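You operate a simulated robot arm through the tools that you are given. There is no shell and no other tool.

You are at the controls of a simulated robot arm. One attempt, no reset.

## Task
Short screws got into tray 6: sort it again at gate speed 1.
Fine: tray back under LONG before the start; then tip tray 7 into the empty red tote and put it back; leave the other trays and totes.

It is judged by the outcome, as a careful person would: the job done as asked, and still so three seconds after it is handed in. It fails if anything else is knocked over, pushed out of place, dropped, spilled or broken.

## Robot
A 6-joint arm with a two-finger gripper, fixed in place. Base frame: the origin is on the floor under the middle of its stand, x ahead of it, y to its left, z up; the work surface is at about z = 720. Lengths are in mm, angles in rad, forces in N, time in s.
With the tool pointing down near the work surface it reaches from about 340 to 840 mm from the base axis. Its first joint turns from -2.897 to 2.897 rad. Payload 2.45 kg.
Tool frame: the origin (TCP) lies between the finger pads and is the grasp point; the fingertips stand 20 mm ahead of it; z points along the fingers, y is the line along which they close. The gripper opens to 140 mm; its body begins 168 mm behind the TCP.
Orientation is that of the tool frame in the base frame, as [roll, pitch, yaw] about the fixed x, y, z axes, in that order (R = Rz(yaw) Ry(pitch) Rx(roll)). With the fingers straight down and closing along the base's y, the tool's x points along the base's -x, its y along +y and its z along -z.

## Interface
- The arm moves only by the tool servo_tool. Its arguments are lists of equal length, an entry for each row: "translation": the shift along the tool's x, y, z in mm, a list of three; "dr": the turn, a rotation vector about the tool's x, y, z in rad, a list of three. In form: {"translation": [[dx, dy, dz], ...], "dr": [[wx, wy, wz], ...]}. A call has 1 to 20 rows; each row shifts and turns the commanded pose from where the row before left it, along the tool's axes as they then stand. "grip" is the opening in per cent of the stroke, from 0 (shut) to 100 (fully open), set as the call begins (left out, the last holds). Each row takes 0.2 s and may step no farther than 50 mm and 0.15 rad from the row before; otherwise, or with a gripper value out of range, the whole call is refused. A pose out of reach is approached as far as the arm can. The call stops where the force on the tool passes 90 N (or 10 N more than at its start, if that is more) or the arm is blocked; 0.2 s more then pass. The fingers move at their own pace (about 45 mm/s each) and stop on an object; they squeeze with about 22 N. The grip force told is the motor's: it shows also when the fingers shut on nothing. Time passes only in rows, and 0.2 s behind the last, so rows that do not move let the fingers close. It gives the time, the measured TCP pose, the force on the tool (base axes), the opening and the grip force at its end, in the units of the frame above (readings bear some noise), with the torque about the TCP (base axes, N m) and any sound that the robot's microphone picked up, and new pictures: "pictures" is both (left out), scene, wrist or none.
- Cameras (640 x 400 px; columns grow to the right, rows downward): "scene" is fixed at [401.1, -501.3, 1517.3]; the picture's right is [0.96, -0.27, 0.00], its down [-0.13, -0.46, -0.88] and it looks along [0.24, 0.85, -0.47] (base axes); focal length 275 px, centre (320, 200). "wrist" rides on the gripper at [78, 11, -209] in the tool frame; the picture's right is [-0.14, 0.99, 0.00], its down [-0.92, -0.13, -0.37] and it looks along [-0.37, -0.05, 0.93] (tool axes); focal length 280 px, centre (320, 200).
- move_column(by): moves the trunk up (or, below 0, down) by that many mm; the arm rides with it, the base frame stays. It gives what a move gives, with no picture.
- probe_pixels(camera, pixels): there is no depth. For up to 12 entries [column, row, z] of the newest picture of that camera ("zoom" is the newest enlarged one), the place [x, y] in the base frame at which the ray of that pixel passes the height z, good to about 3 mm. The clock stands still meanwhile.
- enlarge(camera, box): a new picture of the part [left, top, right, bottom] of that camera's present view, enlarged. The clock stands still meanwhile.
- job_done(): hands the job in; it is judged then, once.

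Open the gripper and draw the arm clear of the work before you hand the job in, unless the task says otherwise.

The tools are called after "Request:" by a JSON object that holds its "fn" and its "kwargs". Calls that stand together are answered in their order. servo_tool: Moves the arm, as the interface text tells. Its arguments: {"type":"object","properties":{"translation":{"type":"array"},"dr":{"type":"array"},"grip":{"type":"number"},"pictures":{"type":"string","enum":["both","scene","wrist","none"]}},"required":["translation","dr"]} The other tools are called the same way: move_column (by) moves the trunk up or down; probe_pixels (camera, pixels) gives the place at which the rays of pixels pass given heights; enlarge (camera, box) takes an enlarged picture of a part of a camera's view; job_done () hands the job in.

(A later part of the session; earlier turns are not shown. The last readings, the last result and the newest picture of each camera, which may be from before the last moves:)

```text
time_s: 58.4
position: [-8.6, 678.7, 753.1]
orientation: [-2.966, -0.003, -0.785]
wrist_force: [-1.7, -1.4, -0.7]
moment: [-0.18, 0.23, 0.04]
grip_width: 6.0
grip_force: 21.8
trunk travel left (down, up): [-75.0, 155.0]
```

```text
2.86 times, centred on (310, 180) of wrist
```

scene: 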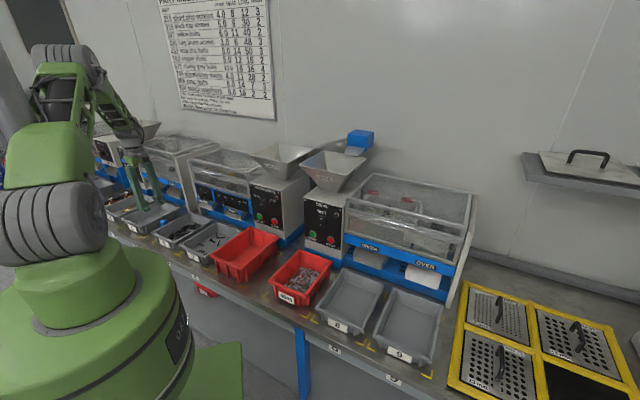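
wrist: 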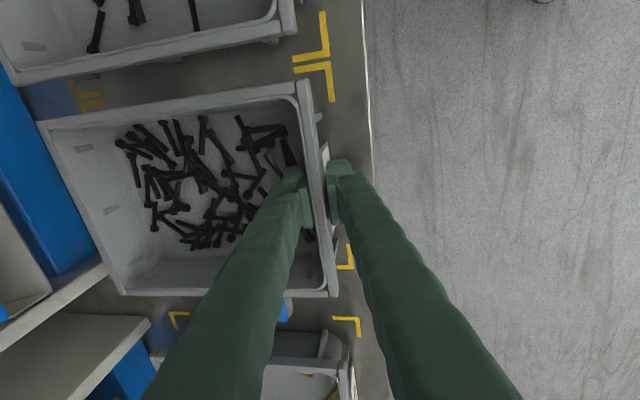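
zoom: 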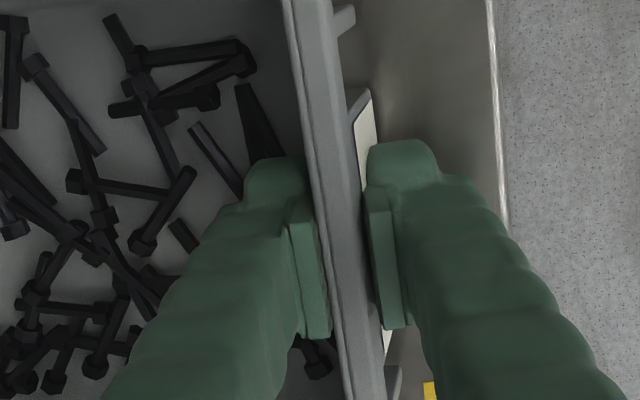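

The couple now acts in the supporting direction (moment reversed) with width 6.0 mm. I lift 6 mm straight up and check the load.

Request:
{"fn": "servo_tool", "kwargs": {"translation": [[0, -0.5, -3], [0, -0.5, -3], [0, 0, 0]], "dr": [[0, 0, 0], [0, 0, 0], [0, 0, 0]], "pictures": "wrist"}}

```text
time_s: 59.2
position: [-7.5, 678.9, 759.0]
orientation: [-2.967, -0.002, -0.784]
wrist_force: [-0.4, -0.3, -4.7]
moment: [-0.36, 0.31, -0.03]
grip_width: 6.2
grip_force: 22.4
trunk travel left (down, up): [-75.0, 155.0]
```

wrist: 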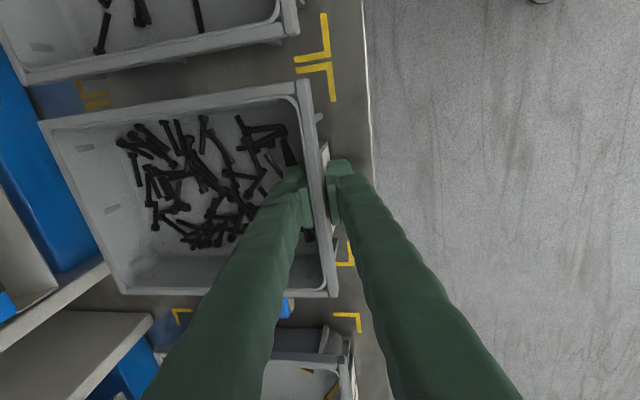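

Now it carries −4.7 N and the tray image is unchanged relative to the camera — it's lifting rigidly. I lift another 20 mm slowly.

Request:
{"fn": "servo_tool", "kwargs": {"translation": [[0, -0.87, -4.9], [0, -0.87, -4.9], [0, -0.87, -4.9], [0, -0.87, -4.9], [0, 0, 0]], "dr": [[0, 0, 0], [0, 0, 0], [0, 0, 0], [0, 0, 0], [0, 0, 0]], "pictures": "both"}}

Request:
{"fn": "enlarge", "kwargs": {"camera": "scene", "box": [120, 180, 240, 270]}}

```text
time_s: 60.4
position: [-8.9, 678.9, 779.8]
orientation: [-2.966, -0.001, -0.785]
wrist_force: [0.4, 0.1, -5.8]
moment: [-0.37, 0.39, 0.01]
grip_width: 6.2
grip_force: 21.8
trunk travel left (down, up): [-75.0, 155.0]
```

scene: 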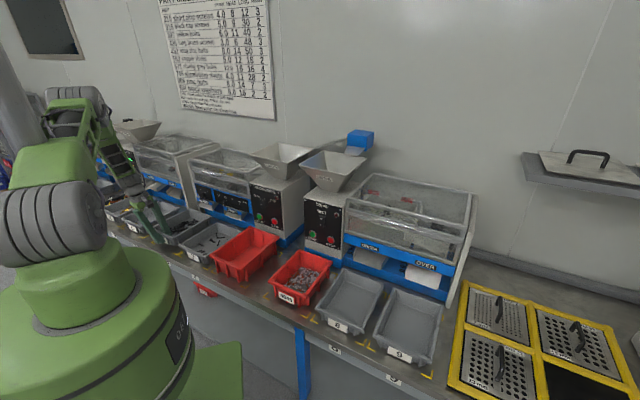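
wrist: 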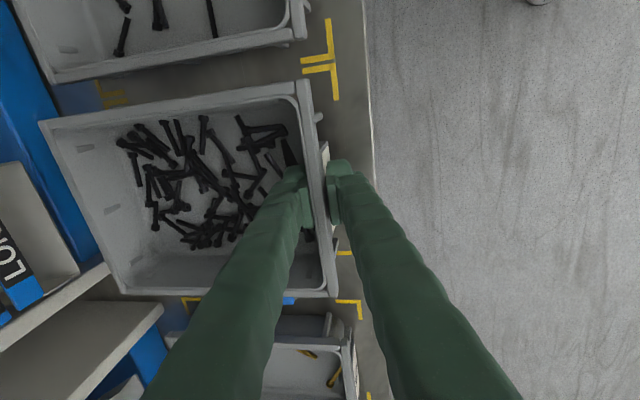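

```text
4.44 times, centred on (180, 225) of scene
```

zoom: 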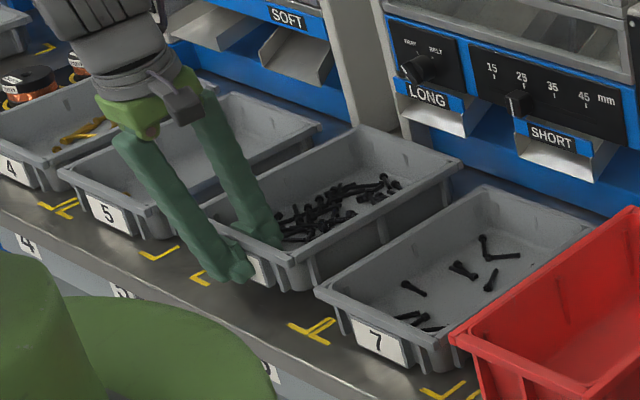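

The tray is up and level (W≈5.8 N, steady). I raise it clear of its neighbours, then back away from the chute while rising.

Request:
{"fn": "servo_tool", "kwargs": {"translation": [[0, -1.3, -7.4], [0, -2.2, -12.3], [0, -2.6, -14.8], [0, -2.6, -14.8], [0, 4, -14], [0, 12.2, -17.4], [0, 12.2, -17.4], [0, 12.2, -17.4], [0, 12.2, -17.4], [0, 6, -10], [0, 0, 0]], "dr": [[0, 0, 0], [0, 0, 0], [0, 0, 0], [0, 0, 0], [0, 0, 0], [0, 0, 0], [0, 0, 0], [0, 0, 0], [0, 0, 0], [0, 0, 0], [0, 0, 0]], "pictures": "both"}}

```text
time_s: 62.8
position: [-60.1, 626.3, 911.0]
orientation: [-2.967, -0.002, -0.786]
wrist_force: [0.1, 0.5, -4.6]
moment: [-0.4, 0.37, 0.01]
grip_width: 6.2
grip_force: 21.9
trunk travel left (down, up): [-75.0, 155.0]
```

scene: 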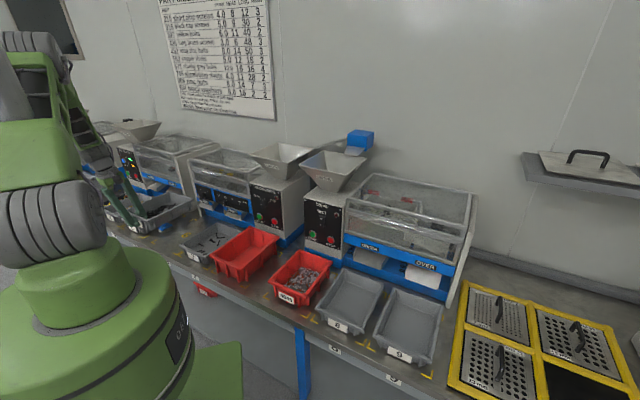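
wrist: 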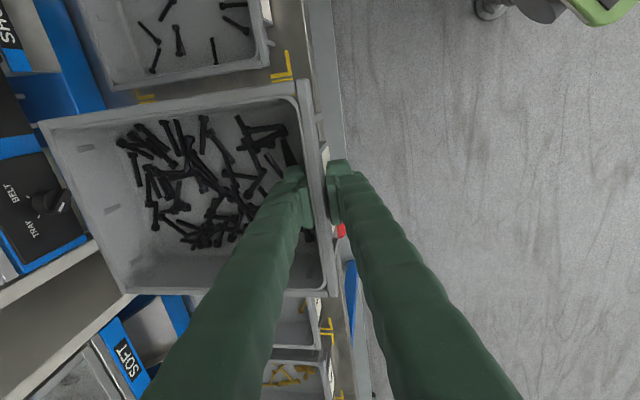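

Tray is steady at z=911. I raise the trunk by 60 mm first as a gentle test of that motion.

Request:
{"fn": "move_column", "kwargs": {"by": 60}}

```text
time_s: 63.8
position: [-60.7, 626.1, 970.2]
orientation: [-2.968, -0.002, -0.785]
wrist_force: [0.2, -0.1, -4.2]
moment: [-0.37, 0.36, 0.03]
grip_width: 6.4
grip_force: 22.0
trunk travel left (down, up): [-135.0, 95.0]
```

Smooth. I raise the trunk the remaining 95 mm.

Request:
{"fn": "move_column", "kwargs": {"by": 95}}

```text
time_s: 65.1
position: [-60.4, 627.6, 1066.6]
orientation: [-2.967, -0.001, -0.785]
wrist_force: [0.0, 0.6, -4.3]
moment: [-0.37, 0.35, 0.04]
grip_width: 6.2
grip_force: 22.0
trunk travel left (down, up): [-230.0, 0.0]
```

Trunk is fully raised and the tray is steady. I lift 150 mm more, then carry the tray to an open spot (about x=230, y=570, z=1310) above all the machines.

Request:
{"fn": "servo_tool", "kwargs": {"translation": [[0, -2.2, -12.3], [0, -4.35, -24.6], [0, -4.35, -24.6], [0, -4.35, -24.6], [0, -4.35, -24.6], [0, -4.35, -24.6], [0, -2.2, -12.3], [10.2, -7.4, -2.63], [20.5, -14.8, -5.26], [20.5, -14.8, -5.26], [20.5, -14.8, -5.26], [20.5, -14.8, -5.26], [20.5, -14.8, -5.26], [20.5, -14.8, -5.26], [20.5, -14.8, -5.26], [20.5, -14.8, -5.26], [20.5, -14.8, -5.26], [20.5, -14.8, -5.26], [20.5, -14.8, -5.26], [10.2, -7.4, -2.63]], "dr": [[0, 0, 0], [0, 0, 0], [0, 0, 0], [0, 0, 0], [0, 0, 0], [0, 0, 0], [0, 0, 0], [0, 0, 0], [0, 0, 0], [0, 0, 0], [0, 0, 0], [0, 0, 0], [0, 0, 0], [0, 0, 0], [0, 0, 0], [0, 0, 0], [0, 0, 0], [0, 0, 0], [0, 0, 0], [0, 0, 0]], "pictures": "both"}}

```text
time_s: 69.3
position: [229.0, 568.7, 1310.2]
orientation: [-2.968, -0.001, -0.785]
wrist_force: [0.3, 0.6, -5.7]
moment: [-0.33, 0.36, 0.0]
grip_width: 6.3
grip_force: 22.3
trunk travel left (down, up): [-230.0, 0.0]
```

scene: 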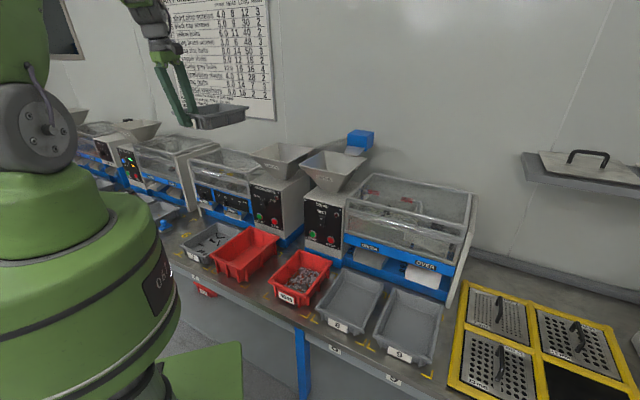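
wrist: 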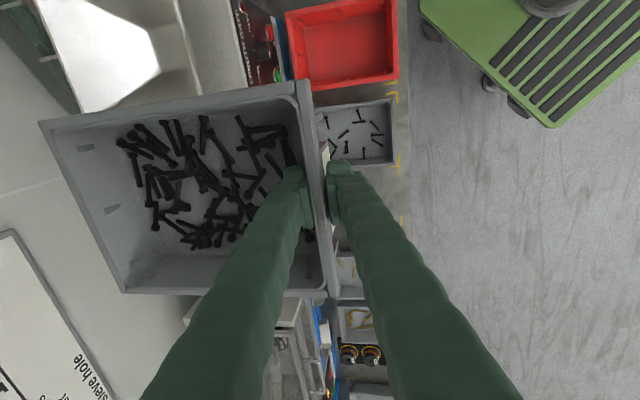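

All steady and high above the machines. I now yaw the tray 135° clockwise in place, in two halves.

Request:
{"fn": "servo_tool", "kwargs": {"translation": [[0, 0, 0], [0, 0, 0], [0, 0, 0], [0, 0, 0], [0, 0, 0], [0, 0, 0], [0, 0, 0], [0, 0, 0], [0, 0, 0], [0, 0, 0], [0, 0, 0], [0, 0, 0], [0, 0, 0]], "dr": [[0, 0.0085, 0.0484], [0, 0.0171, 0.0967], [0, 0.0171, 0.0967], [0, 0.0171, 0.0967], [0, 0.0171, 0.0967], [0, 0.0171, 0.0967], [0, 0.0171, 0.0967], [0, 0.0171, 0.0967], [0, 0.0171, 0.0967], [0, 0.0171, 0.0967], [0, 0.0171, 0.0967], [0, 0.0171, 0.0967], [0, 0.0085, 0.0484]], "pictures": "scene"}}

```text
time_s: 72.1
position: [230.1, 568.0, 1309.8]
orientation: [-2.964, 0.001, -1.964]
wrist_force: [-0.2, -0.4, -4.7]
moment: [0.21, 0.48, -0.02]
grip_width: 6.3
grip_force: 22.3
trunk travel left (down, up): [-230.0, 0.0]
```

scene: 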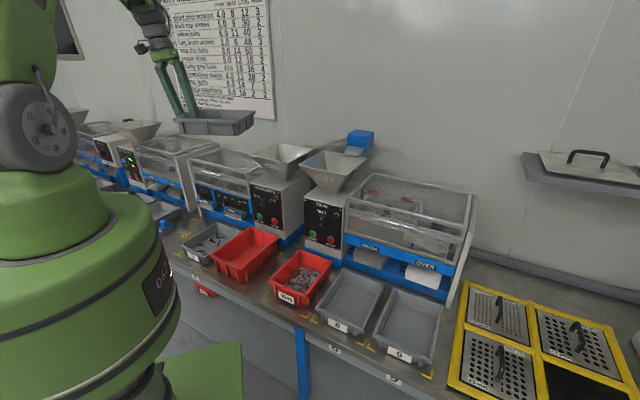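

Half-way, tray still level. I complete the yaw.

Request:
{"fn": "servo_tool", "kwargs": {"translation": [[0, 0, 0], [0, 0, 0], [0, 0, 0], [0, 0, 0], [0, 0, 0], [0, 0, 0], [0, 0, 0], [0, 0, 0], [0, 0, 0], [0, 0, 0], [0, 0, 0], [0, 0, 0], [0, 0, 0]], "dr": [[0, 0.0085, 0.0484], [0, 0.0171, 0.0967], [0, 0.0171, 0.0967], [0, 0.0171, 0.0967], [0, 0.0171, 0.0967], [0, 0.0171, 0.0967], [0, 0.0171, 0.0967], [0, 0.0171, 0.0967], [0, 0.0171, 0.0967], [0, 0.0171, 0.0967], [0, 0.0171, 0.0967], [0, 0.0171, 0.0967], [0, 0.0085, 0.0484]], "pictures": "both"}}

```text
time_s: 74.9
position: [228.9, 569.2, 1309.1]
orientation: [-2.965, 0.001, 3.138]
wrist_force: [0.3, 0.5, -5.5]
moment: [0.51, 0.0, 0.04]
grip_width: 6.2
grip_force: 21.5
trunk travel left (down, up): [-230.0, 0.0]
```

scene: 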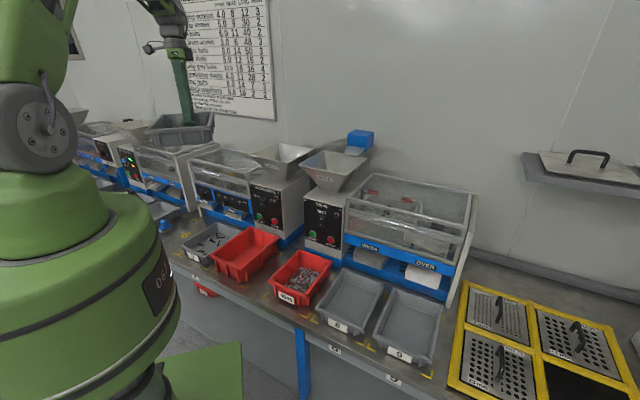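
wrist: 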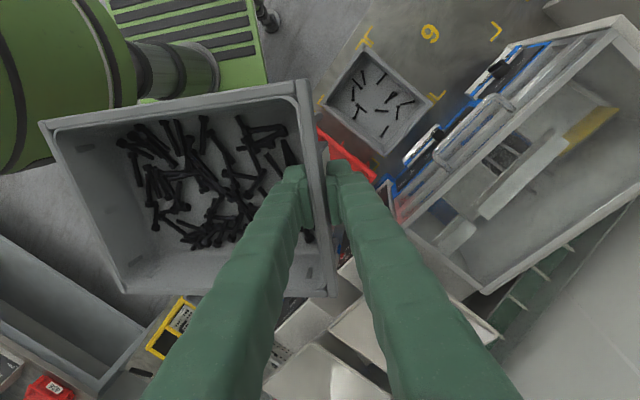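

The tray now extends back toward the robot. I raise it 60 mm and tilt it slowly to about 45° to let the screws slide to the end wall.

Request:
{"fn": "servo_tool", "kwargs": {"translation": [[0, -3.5, -19.7], [0, -3.5, -19.7], [0, -3.5, -19.7], [0, 0, 0], [0, 0, 0], [0, 0, 0], [0, 0, 0], [0, 0, 0], [0, 0, 0], [0, 0, 0], [0, 0, 0], [0, 0, 0], [0, 0, 0], [0, 0, 0], [0, 0, 0], [0, 0, 0]], "dr": [[0, 0, 0], [0, 0, 0], [0, 0, 0], [-0.04, 0, 0], [-0.07, 0, 0], [-0.07, 0, 0], [-0.07, 0, 0], [-0.07, 0, 0], [-0.07, 0, 0], [-0.07, 0, 0], [-0.07, 0, 0], [-0.07, 0, 0], [-0.07, 0, 0], [-0.07, 0, 0], [-0.045, 0, 0], [0, 0, 0]], "pictures": "both"}}

```text
time_s: 78.3
position: [228.9, 567.8, 1359.1]
orientation: [2.548, -0.004, -3.141]
wrist_force: [0.4, 0.0, -5.3]
moment: [0.28, 0.0, -0.01]
grip_width: 6.3
grip_force: 22.1
trunk travel left (down, up): [-230.0, 0.0]
```

scene: 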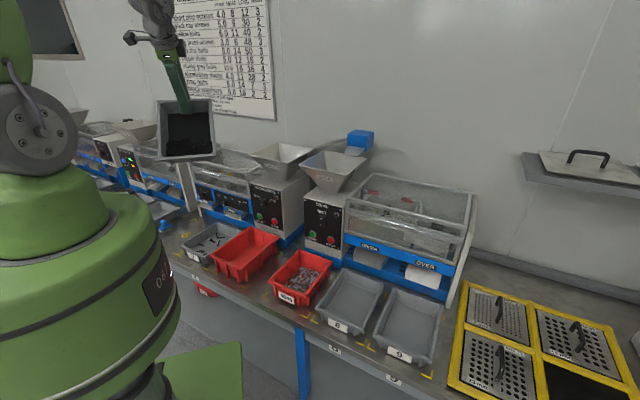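
wrist: 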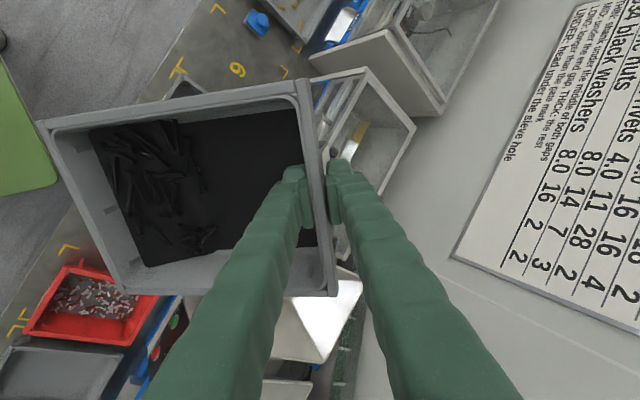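

Screws slid to the far end and the grip holds (width 6.3, moment dropped to 0.28). I check with a still row, since z reads 10 mm lower than expected.

Request:
{"fn": "servo_tool", "kwargs": {"translation": [[0, 0, 0], [0, 0, 0]], "dr": [[0, 0, 0], [0, 0, 0]], "pictures": "none"}}

Request:
{"fn": "enlarge", "kwargs": {"camera": "wrist", "box": [40, 80, 340, 300]}}

```text
time_s: 78.9
position: [227.7, 566.8, 1360.0]
orientation: [2.547, -0.005, 3.14]
wrist_force: [-0.9, -0.2, -5.2]
moment: [0.31, 0.0, -0.02]
grip_width: 5.9
grip_force: 21.9
trunk travel left (down, up): [-230.0, 0.0]
```

```text
1.82 times, centred on (190, 190) of wrist
```

zoom: 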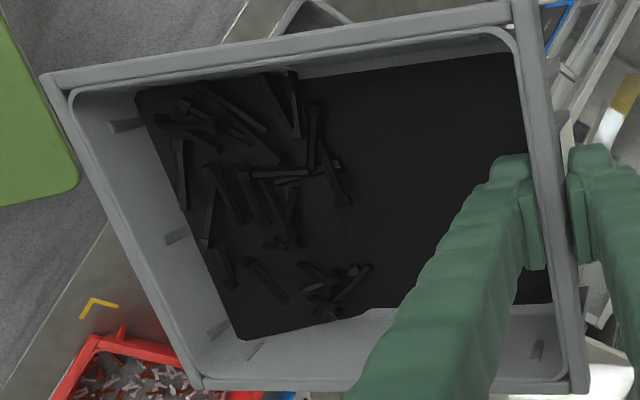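

Screws stay well inside at 44°. Before moving over the hopper I check how far away the wall behind it is, by probing the bench/wall junction at right and left.

Request:
{"fn": "probe_pixels", "kwargs": {"camera": "scene", "pixels": [[500, 258, 730], [560, 274, 730], [620, 290, 730], [475, 249, 740], [360, 140, 1150], [360, 140, 1200], [345, 155, 1150]]}}

Request:
{"fn": "enlarge", "kwargs": {"camera": "scene", "box": [230, 110, 400, 220]}}

```text
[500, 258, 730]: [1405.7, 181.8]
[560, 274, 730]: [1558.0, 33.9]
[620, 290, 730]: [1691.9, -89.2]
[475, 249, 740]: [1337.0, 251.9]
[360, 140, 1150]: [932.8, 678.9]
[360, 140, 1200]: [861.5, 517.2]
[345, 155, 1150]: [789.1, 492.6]
```

```text
3.64 times, centred on (315, 165) of scene
```

zoom: 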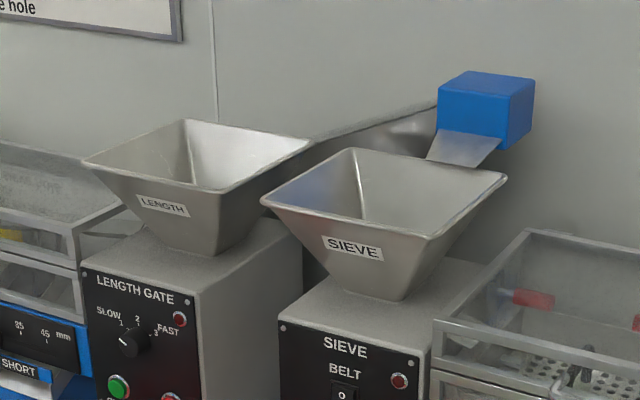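

The wall is at u≈1125, giving ample clearance. I turn the heading 15° and carry the tilted tray most of the way toward the hopper, well above its rim.

Request:
{"fn": "servo_tool", "kwargs": {"translation": [[0, 0, 0], [0, 0, 0], [0, 0, 0], [-10, 8, 6], [-17.5, 14.5, 11.3], [-17.5, 14.5, 11.3], [-17.5, 14.5, 11.3], [-17.5, 14.5, 11.3], [-17.5, 14.5, 11.3], [-17.5, 14.5, 11.3], [-17.5, 14.5, 11.3], [-17.5, 14.5, 11.3], [-17.5, 14.5, 11.3], [-10, 8, 6], [0, 0, 0]], "dr": [[0, -0.0488, 0.0723], [0, -0.0488, 0.0723], [0, -0.0488, 0.0723], [0, 0, 0], [0, 0, 0], [0, 0, 0], [0, 0, 0], [0, 0, 0], [0, 0, 0], [0, 0, 0], [0, 0, 0], [0, 0, 0], [0, 0, 0], [0, 0, 0], [0, 0, 0]], "pictures": "both"}}

```text
time_s: 82.1
position: [449.2, 702.5, 1360.7]
orientation: [2.534, -0.003, 2.882]
wrist_force: [0.2, 0.4, -4.6]
moment: [0.25, -0.09, 0.02]
grip_width: 6.1
grip_force: 21.8
trunk travel left (down, up): [-230.0, 0.0]
```

scene: 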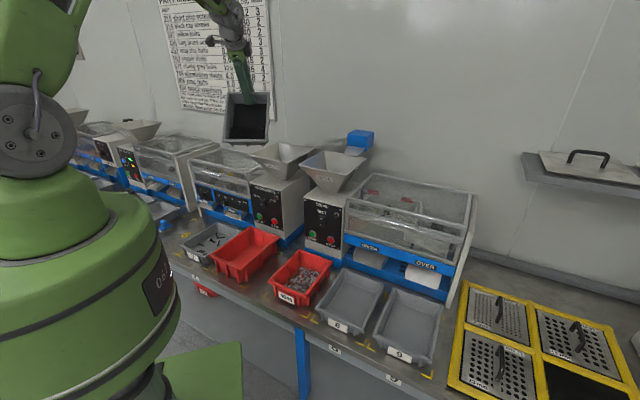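
wrist: 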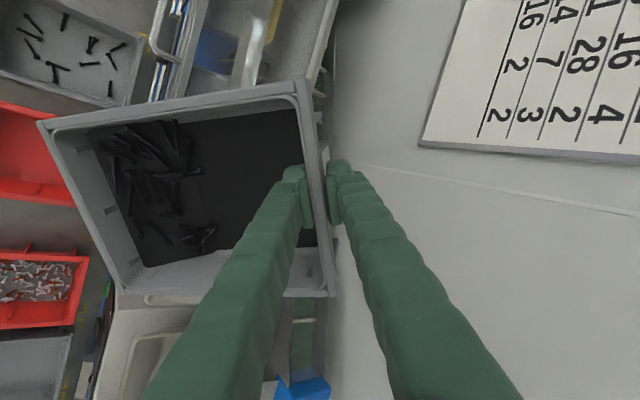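

On track. I move the remaining ~150 mm so the tray's lower lip comes over the hopper.

Request:
{"fn": "servo_tool", "kwargs": {"translation": [[-17, 12.05, 13.45], [-17, 12.05, 13.45], [-17, 12.05, 13.45], [-17, 12.05, 13.45], [-17, 12.05, 13.45], [-17, 12.05, 13.45], [0, 0, 0]], "dr": [[0, 0, 0], [0, 0, 0], [0, 0, 0], [0, 0, 0], [0, 0, 0], [0, 0, 0], [0, 0, 0]], "pictures": "both"}}

Request:
{"fn": "enlarge", "kwargs": {"camera": "scene", "box": [210, 60, 370, 200]}}

```text
time_s: 83.7
position: [574.1, 776.3, 1335.9]
orientation: [2.532, -0.002, 2.881]
wrist_force: [-0.7, 0.2, -5.1]
moment: [0.33, -0.13, -0.03]
grip_width: 6.1
grip_force: 21.6
trunk travel left (down, up): [-230.0, 0.0]
```

scene: 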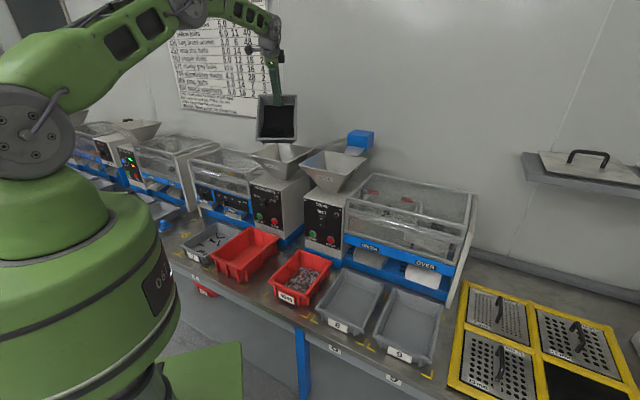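
wrist: 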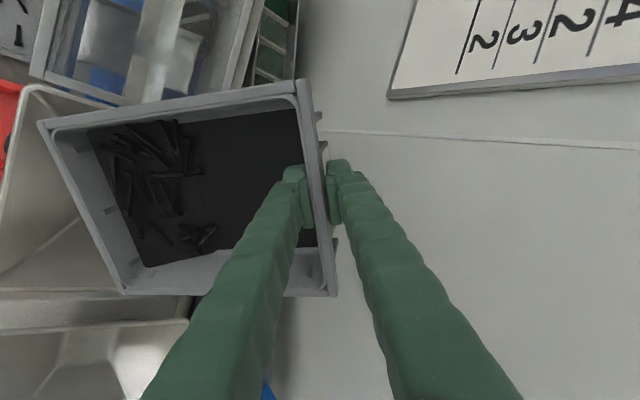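

```text
2.86 times, centred on (290, 130) of scene
```

zoom: 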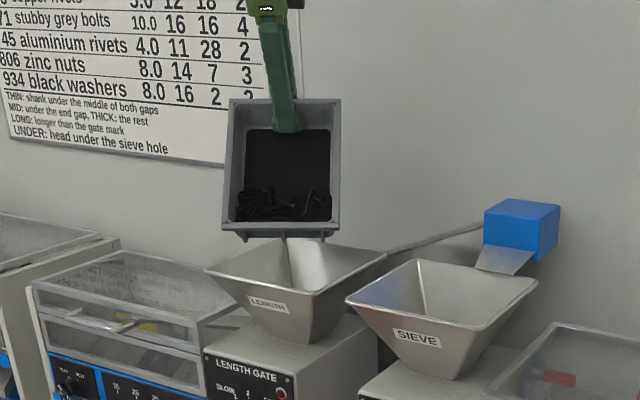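

The lip is above the hopper. I lower 33 mm and begin pivoting the tray about its lower lip from 45° to ~65°, easing it a little further over the hopper.

Request:
{"fn": "servo_tool", "kwargs": {"translation": [[0, -9.5, 13.5], [0, -9.5, 13.5], [0, 0.7, -8.5], [0, 0.7, -8.5], [0, 0.7, -8.5], [0, 0.7, -8.5], [0, 0.7, -8.5], [0, 0.7, -8.5], [0, 0.7, -8.5], [0, 0, 0]], "dr": [[0, 0, 0], [0, 0, 0], [-0.05, 0, 0], [-0.05, 0, 0], [-0.05, 0, 0], [-0.05, 0, 0], [-0.05, 0, 0], [-0.05, 0, 0], [-0.05, 0, 0], [0, 0, 0]], "pictures": "both"}}

Request:
{"fn": "enlarge", "kwargs": {"camera": "scene", "box": [210, 60, 370, 200]}}

```text
time_s: 85.9
position: [564.0, 741.6, 1347.2]
orientation: [2.185, -0.002, 2.88]
wrist_force: [-1.0, 0.7, -5.0]
moment: [0.15, -0.07, -0.04]
grip_width: 6.0
grip_force: 21.6
trunk travel left (down, up): [-230.0, 0.0]
```

scene: 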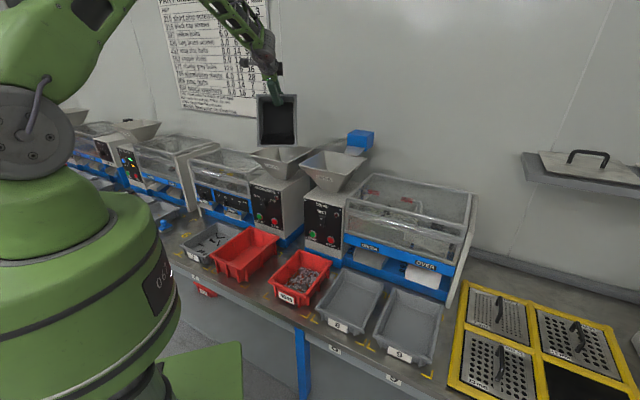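
wrist: 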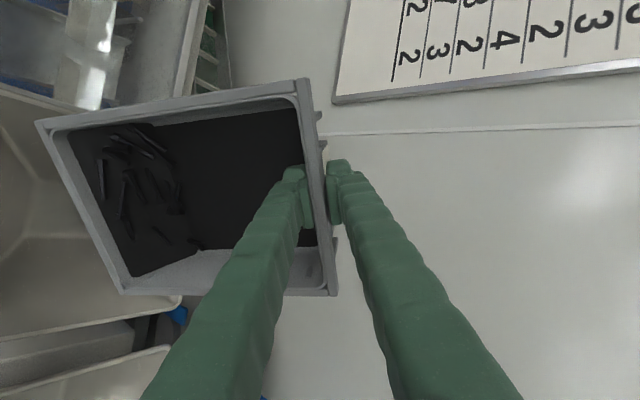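

```text
2.86 times, centred on (290, 130) of scene
```

zoom: 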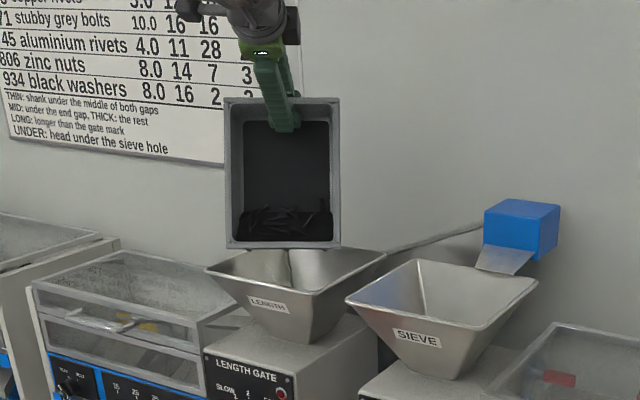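

Lip is at about u=833, v=−73, z=1161, nothing spilled yet. I continue pivoting to ~90°, lowering slightly.

Request:
{"fn": "servo_tool", "kwargs": {"translation": [[0, -4.7, -8.3], [0, -4.7, -8.3], [0, -1.38, -10.59], [0, -1.38, -10.59], [0, -1.38, -10.59], [0, 0, 0]], "dr": [[-0.05, 0, 0], [-0.05, 0, 0], [-0.05, 0, 0], [-0.05, 0, 0], [-0.05, 0, 0], [0, 0, 0]], "pictures": "both"}}

Request:
{"fn": "enlarge", "kwargs": {"camera": "scene", "box": [210, 60, 370, 200]}}

```text
time_s: 87.3
position: [552.2, 693.8, 1360.6]
orientation: [1.933, -0.001, 2.881]
wrist_force: [-0.4, 0.1, -4.4]
moment: [0.06, 0.0, -0.01]
grip_width: 6.0
grip_force: 22.4
trunk travel left (down, up): [-230.0, 0.0]
```

scene: 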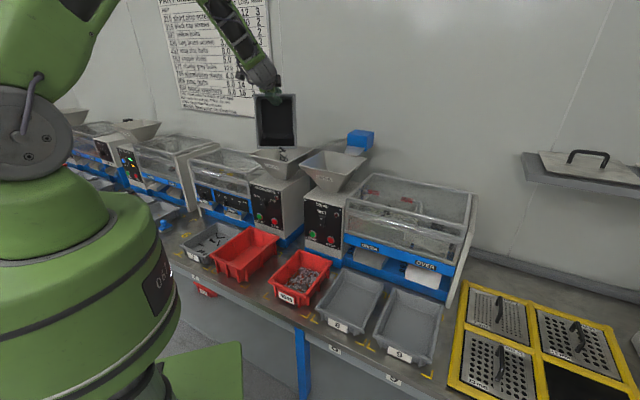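
wrist: 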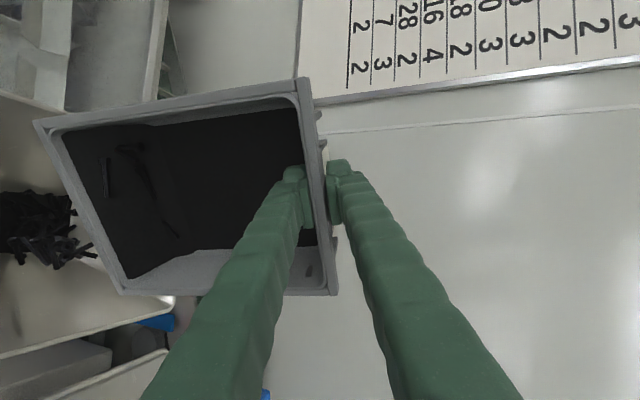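

```text
2.86 times, centred on (290, 130) of scene
```

zoom: 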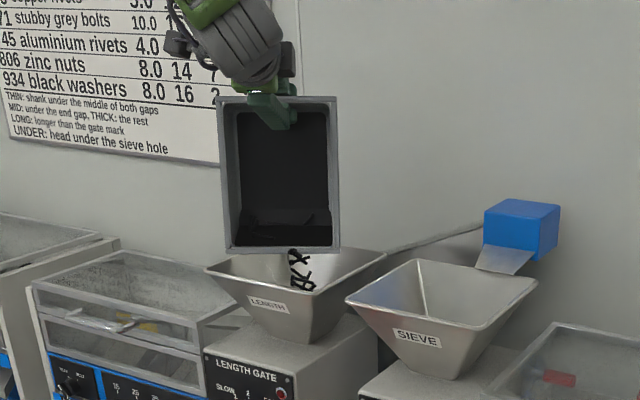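

The bulk has poured into the hopper (pile at left in the wrist view). I continue tilting past 90° to empty the rest.

Request:
{"fn": "servo_tool", "kwargs": {"translation": [[0, -1.38, -10.59], [0, -1.38, -10.59], [0, -1.38, -10.59], [0, -1.38, -10.59], [0, -1.38, -10.59], [0, -1.38, -10.59], [0, 0, 0]], "dr": [[-0.05, 0, 0], [-0.05, 0, 0], [-0.05, 0, 0], [-0.05, 0, 0], [-0.05, 0, 0], [-0.05, 0, 0], [0, 0, 0]], "pictures": "both"}}

Request:
{"fn": "enlarge", "kwargs": {"camera": "scene", "box": [210, 60, 370, 200]}}

Request:
{"fn": "enlarge", "kwargs": {"camera": "wrist", "box": [0, 80, 340, 300]}}

```text
time_s: 88.9
position: [534.4, 632.1, 1367.2]
orientation: [1.633, -0.004, 2.881]
wrist_force: [-0.5, 0.4, -1.8]
moment: [-0.02, 0.02, -0.02]
grip_width: 6.0
grip_force: 21.8
trunk travel left (down, up): [-230.0, 0.0]
```

scene: 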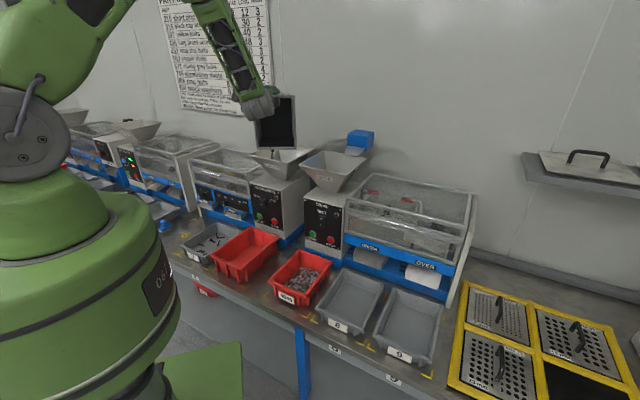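
wrist: 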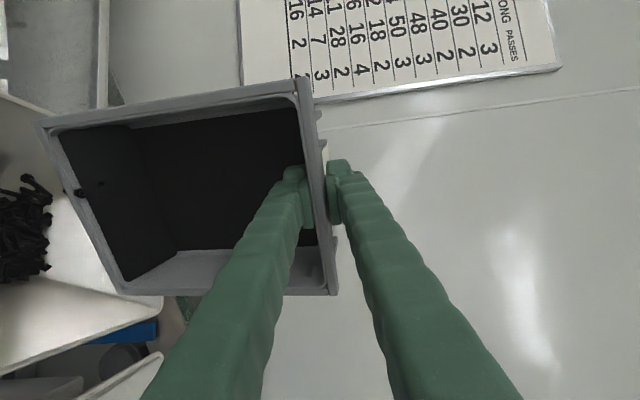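

```text
2.86 times, centred on (290, 130) of scene
```

zoom: 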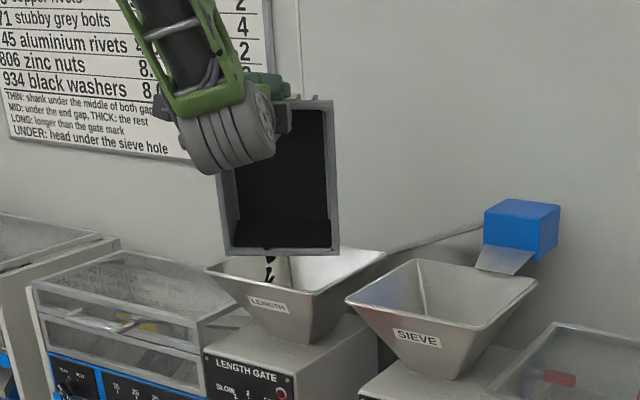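

```text
1.82 times, centred on (170, 190) of wrist
```

zoom: 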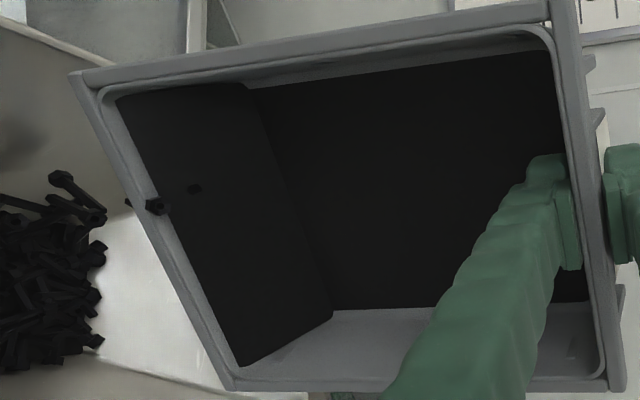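

Weight dropped to 1.8 N; a last screw is at the lip. I tilt further to ~113° and pause to make sure all fall out.

Request:
{"fn": "servo_tool", "kwargs": {"translation": [[0, -1.38, -10.59], [0, -1.38, -10.59], [0, -1.38, -10.59], [0, -1.38, -10.59], [0, -1.38, -10.59], [0, -1.38, -10.59], [0, 0, 0], [0, 0, 0]], "dr": [[-0.05, 0, 0], [-0.05, 0, 0], [-0.05, 0, 0], [-0.05, 0, 0], [-0.05, 0, 0], [-0.05, 0, 0], [0, 0, 0], [0, 0, 0]], "pictures": "both"}}

Request:
{"fn": "enlarge", "kwargs": {"camera": "wrist", "box": [0, 80, 340, 300]}}

Request:
{"fn": "enlarge", "kwargs": {"camera": "scene", "box": [210, 60, 370, 200]}}

```text
time_s: 90.7
position: [519.5, 572.7, 1354.9]
orientation: [1.336, -0.004, 2.88]
wrist_force: [-0.3, -0.2, -1.4]
moment: [-0.07, 0.03, 0.02]
grip_width: 6.2
grip_force: 22.7
trunk travel left (down, up): [-230.0, 0.0]
```

scene: 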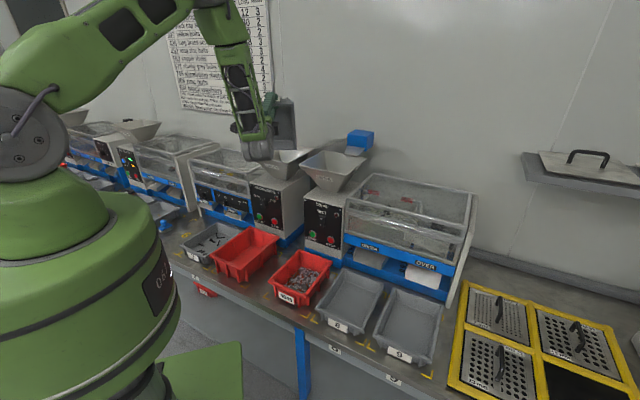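
wrist: 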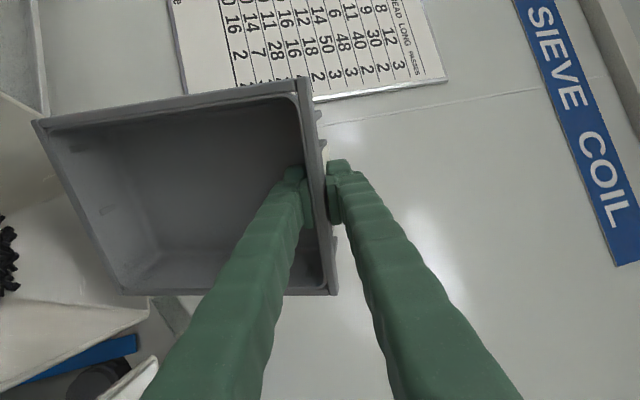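

```text
1.82 times, centred on (170, 190) of wrist
```

zoom: 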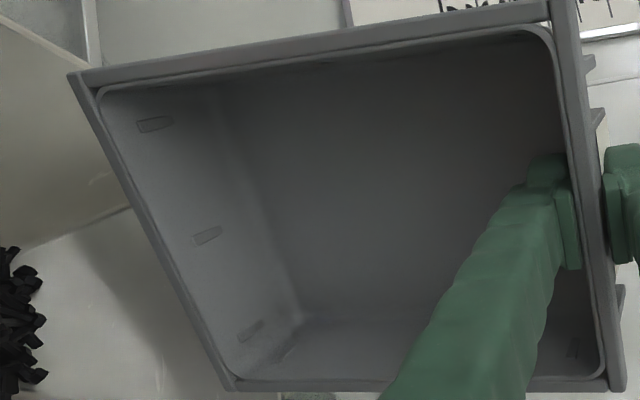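

```text
2.86 times, centred on (290, 130) of scene
```

zoom: 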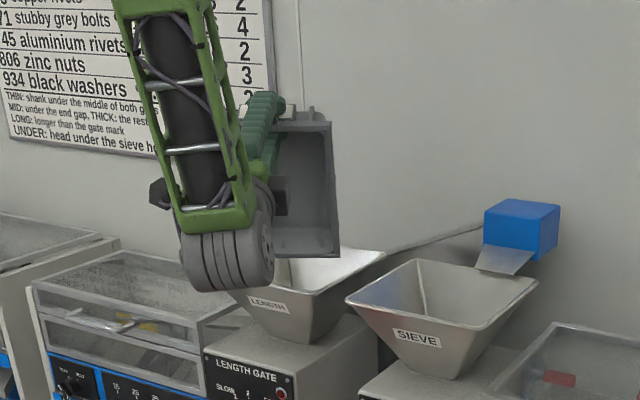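

The tray is empty (1.4 N) and the pile sits in the hopper. I lift away 80 mm and carry the tray back to the open spot.

Request:
{"fn": "servo_tool", "kwargs": {"translation": [[0, 19.4, 4.7], [0, 19.4, 4.7], [0, 19.4, 4.7], [0, 19.4, 4.7], [15, 1, -4], [28, 1.75, -7.3], [28, 1.75, -7.3], [28, 1.75, -7.3], [28, 1.75, -7.3], [28, 1.75, -7.3], [28, 1.75, -7.3], [28, 1.75, -7.3], [28, 1.75, -7.3], [28, 1.75, -7.3], [15, 1, -4], [0, 0, 0]], "dr": [[0, 0, 0], [0, 0, 0], [0, 0, 0], [0, 0, 0], [0, 0, 0], [0, 0, 0], [0, 0, 0], [0, 0, 0], [0, 0, 0], [0, 0, 0], [0, 0, 0], [0, 0, 0], [0, 0, 0], [0, 0, 0], [0, 0, 0], [0, 0, 0]], "pictures": "both"}}

Request:
{"fn": "enlarge", "kwargs": {"camera": "scene", "box": [180, 120, 380, 300]}}

```text
time_s: 94.1
position: [292.9, 563.1, 1428.6]
orientation: [1.336, 0.0, 2.902]
wrist_force: [0.5, 0.5, -1.2]
moment: [-0.09, 0.04, 0.01]
grip_width: 6.1
grip_force: 21.8
out of reach, approached as far as the arm can: row 12, 13, 14, 15
trunk travel left (down, up): [-230.0, 0.0]
```

scene: 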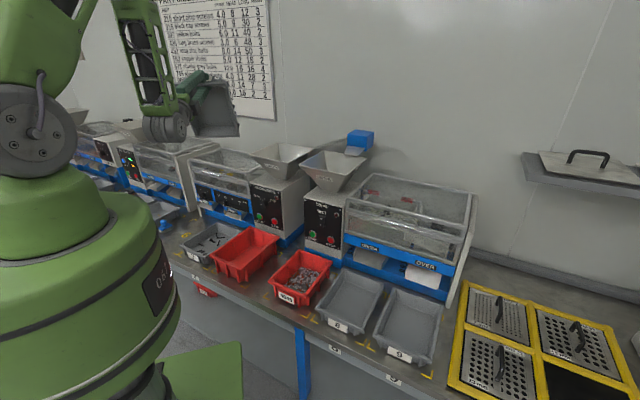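
wrist: 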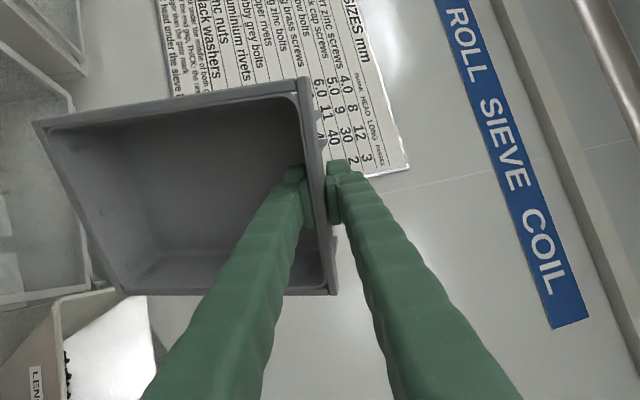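

```text
2.22 times, centred on (280, 210) of scene
```

zoom: 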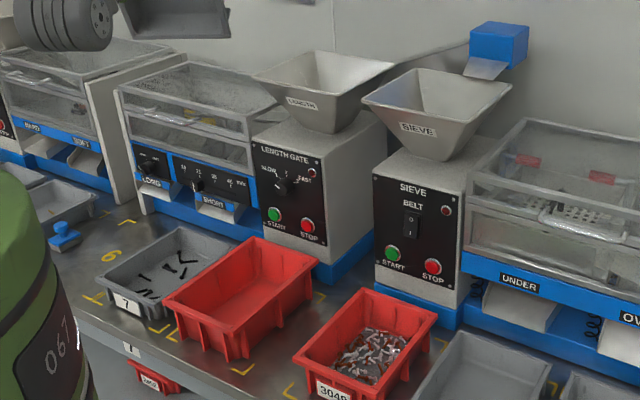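

No stray screws are visible on the bench, and slot 6's marks are clear. I lower a bit and rotate the tray back toward level.

Request:
{"fn": "servo_tool", "kwargs": {"translation": [[0, -19.4, -4.7], [0, -19.4, -4.7], [0, -19.4, -4.7], [0, -19.4, -4.7], [0, 0, 0], [0, 0, 0], [0, 0, 0], [0, 0, 0], [0, 0, 0], [0, 0, 0], [0, 0, 0], [0, 0, 0], [0, 0, 0], [0, 0, 0], [0, 0, 0], [0, 0, 0], [0, 0, 0], [0, 0, 0], [0, 0, 0]], "dr": [[0, 0, 0], [0, 0, 0], [0, 0, 0], [0, 0, 0], [0.1, 0, 0], [0.1, 0, 0], [0.1, 0, 0], [0.1, 0, 0], [0.1, 0, 0], [0.1, 0, 0], [0.1, 0, 0], [0.1, 0, 0], [0.1, 0, 0], [0.1, 0, 0], [0.1, 0, 0], [0.1, 0, 0], [0.1, 0, 0], [0.1, 0, 0], [0.1, 0, 0]], "pictures": "scene"}}

```text
time_s: 98.1
position: [291.3, 577.0, 1346.2]
orientation: [2.734, -0.032, 2.909]
wrist_force: [-1.0, 0.8, -1.8]
moment: [0.06, -0.02, 0.01]
grip_width: 6.2
grip_force: 22.0
out of reach, approached as far as the arm can: row 1, 6, 7, 15, 16, 17
trunk travel left (down, up): [-230.0, 0.0]
```

scene: 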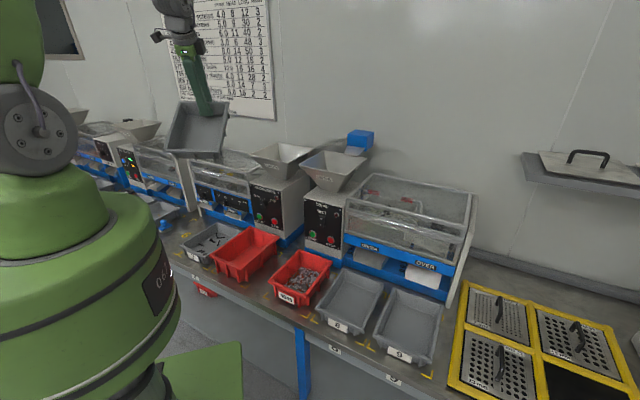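

A few rows were clipped near the arm's height limit. I lower by 100 mm and finish levelling the tray there.

Request:
{"fn": "servo_tool", "kwargs": {"translation": [[0, -9.9, 23], [0, -9.9, 23], [0, -9.9, 23], [0, -9.9, 23], [0, 0, 0], [0, 0, 0], [0, 0, 0], [0, 0, 0], [0, 0, 0], [0, 0, 0], [0, 0, 0]], "dr": [[0, 0, 0], [0, 0, 0], [0, 0, 0], [0, 0, 0], [0.097, 0, 0], [0.097, 0, 0], [0.097, 0, 0], [0.097, 0, 0], [0.097, 0, 0], [0.097, 0, 0], [0, 0, 0]], "pictures": "both"}}

```text
time_s: 100.5
position: [286.9, 577.9, 1246.8]
orientation: [-2.969, -0.031, 2.909]
wrist_force: [0.5, -0.7, -2.2]
moment: [0.17, -0.02, -0.01]
grip_width: 6.4
grip_force: 22.3
trunk travel left (down, up): [-230.0, 0.0]
```

scene: 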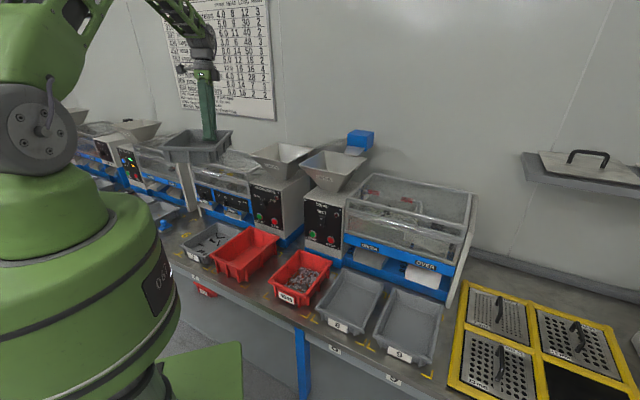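
wrist: 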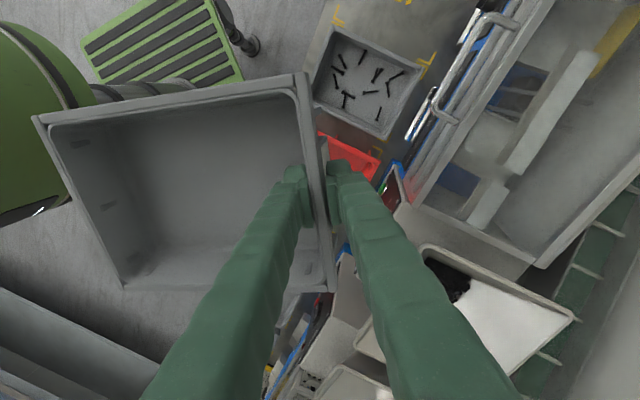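

The tray is level and empty, with the hopper pile visible at (445, 280). I remove the small residual tilt and yaw back counter-clockwise.

Request:
{"fn": "servo_tool", "kwargs": {"translation": [[0, 0, 0], [0, 0, 0], [0, 0, 0], [0, 0, 0], [0, 0, 0], [0, 0, 0], [0, 0, 0], [0, 0, 0], [0, 0, 0], [0, 0, 0], [0, 0, 0], [0, 0, 0], [0, 0, 0], [0, 0, 0], [0, 0, 0]], "dr": [[0, -0.031, -0.005], [0, -0.0171, -0.0981], [0, -0.0171, -0.0981], [0, -0.0171, -0.0981], [0, -0.0171, -0.0981], [0, -0.0171, -0.0981], [0, -0.0171, -0.0981], [0, -0.0171, -0.0981], [0, -0.0171, -0.0981], [0, -0.0171, -0.0981], [0, -0.0171, -0.0981], [0, -0.0171, -0.0981], [0, -0.0171, -0.0981], [0, -0.0171, -0.0981], [0, 0, 0]], "pictures": "none"}}

Request:
{"fn": "servo_tool", "kwargs": {"translation": [[0, 0, 0], [0, 0, 0], [0, 0, 0], [0, 0, 0], [0, 0, 0], [0, 0, 0], [0, 0, 0], [0, 0, 0], [0, 0, 0], [0, 0, 0], [0, 0, 0], [0, 0, 0], [0, 0, 0], [0, 0, 0]], "dr": [[0, -0.0171, -0.0981], [0, -0.0171, -0.0981], [0, -0.0171, -0.0981], [0, -0.0171, -0.0981], [0, -0.0171, -0.0981], [0, -0.0171, -0.0981], [0, -0.0171, -0.0981], [0, -0.0171, -0.0981], [0, -0.0171, -0.0981], [0, -0.0171, -0.0981], [0, -0.0171, -0.0981], [0, -0.0171, -0.0981], [0, -0.0171, -0.0981], [0, 0, 0]], "pictures": "both"}}

```text
time_s: 103.7
position: [289.8, 577.3, 1247.2]
orientation: [-2.971, -0.003, -2.068]
wrist_force: [0.2, 0.5, -1.6]
moment: [0.1, 0.16, 0.0]
grip_width: 6.3
grip_force: 22.5
trunk travel left (down, up): [-230.0, 0.0]
```

```text
time_s: 106.7
position: [288.1, 577.5, 1245.8]
orientation: [-2.97, 0.003, -0.775]
wrist_force: [-0.7, 0.8, -2.6]
moment: [-0.11, 0.1, -0.01]
grip_width: 5.9
grip_force: 22.3
trunk travel left (down, up): [-230.0, 0.0]
```

scene: 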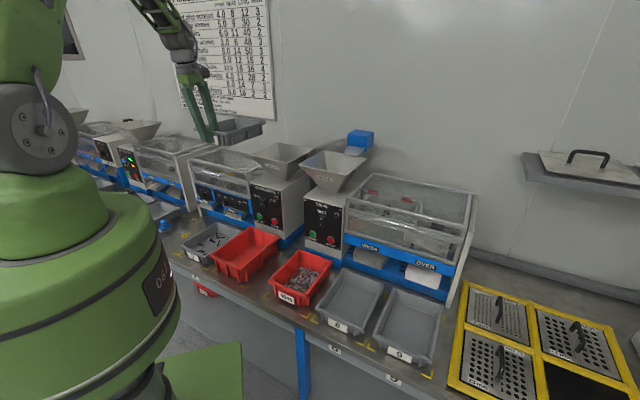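
wrist: 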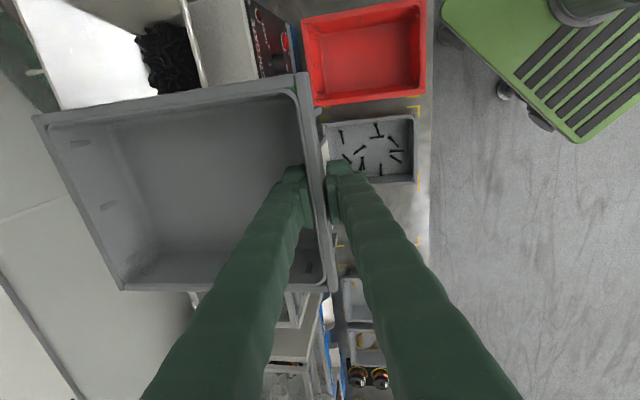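

Yaw is nearly back. I draw the tray away from the machine, then carry it left and down toward slot 6 (mirror of the outbound path).

Request:
{"fn": "servo_tool", "kwargs": {"translation": [[0, 15, -2.6], [0, 29.8, -5.2], [0, 29.8, -5.2], [0, 29.8, -5.2], [0, 29.8, -5.2], [0, 29.8, -5.2], [0, 29.8, -5.2], [0, 15, -2.6], [-23.4, 2.58, 14.8], [-23.4, 2.58, 14.8], [-23.4, 2.58, 14.8], [-23.4, 2.58, 14.8], [-23.4, 2.58, 14.8], [-23.4, 2.58, 14.8], [-23.4, 2.58, 14.8], [-23.4, 2.58, 14.8], [-23.4, 2.58, 14.8], [-23.4, 2.58, 14.8], [-23.4, 2.58, 14.8], [-23.4, 2.58, 14.8]], "dr": [[0, 0.0017, 0.0098], [0, 0, 0], [0, 0, 0], [0, 0, 0], [0, 0, 0], [0, 0, 0], [0, 0, 0], [0, 0, 0], [0, 0, 0], [0, 0, 0], [0, 0, 0], [0, 0, 0], [0, 0, 0], [0, 0, 0], [0, 0, 0], [0, 0, 0], [0, 0, 0], [0, 0, 0], [0, 0, 0], [0, 0, 0]], "pictures": "scene"}}

Request:
{"fn": "move_column", "kwargs": {"by": -155}}

```text
time_s: 109.1
position: [166.6, 489.2, 1264.3]
orientation: [-2.884, 0.096, -0.944]
wrist_force: [-0.3, -0.7, -1.1]
moment: [-0.1, 0.17, -0.02]
grip_width: 6.5
grip_force: 21.7
trunk travel left (down, up): [-230.0, 0.0]
stopped in row 12: the arm was blocked; the commanded pose is now the measured one
```

scene: 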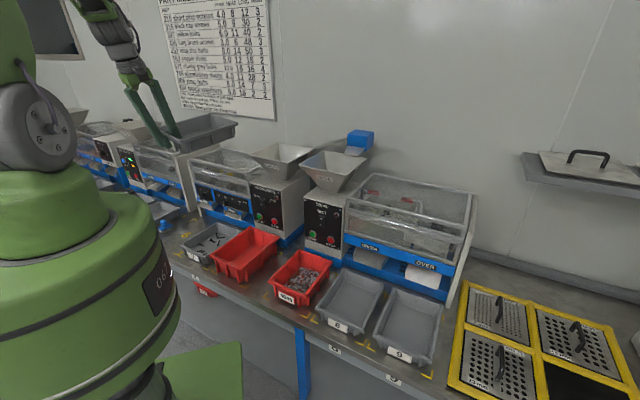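

```text
time_s: 110.9
position: [166.5, 490.9, 1109.6]
orientation: [-2.883, 0.096, -0.941]
wrist_force: [0.6, -0.9, -1.1]
moment: [-0.07, 0.15, 0.0]
grip_width: 6.1
grip_force: 22.1
trunk travel left (down, up): [-75.0, 155.0]
```

The arm was blocked (folded too close to its body) and stopped with a slight rotation; the trunk then came down without contact. I look at the current state before correcting.

Request:
{"fn": "servo_tool", "kwargs": {"translation": [[0, 0, 0]], "dr": [[0, 0, 0]], "pictures": "both"}}

```text
time_s: 111.3
position: [166.3, 490.2, 1109.7]
orientation: [-2.885, 0.095, -0.94]
wrist_force: [0.9, 0.0, -2.0]
moment: [-0.09, 0.18, -0.01]
grip_width: 6.2
grip_force: 22.2
trunk travel left (down, up): [-75.0, 155.0]
```

scene: 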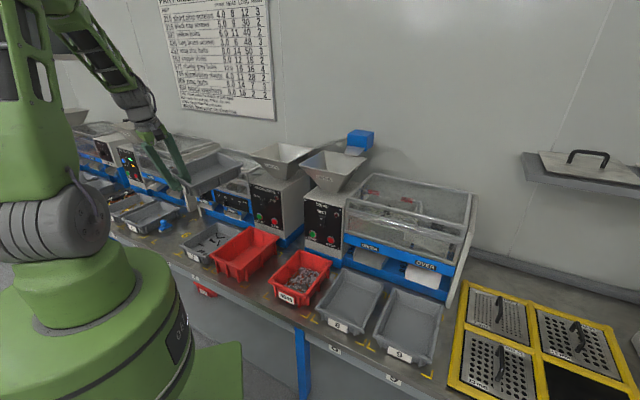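
wrist: 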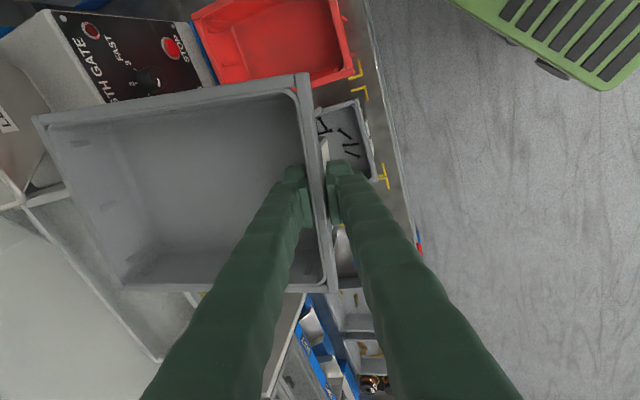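

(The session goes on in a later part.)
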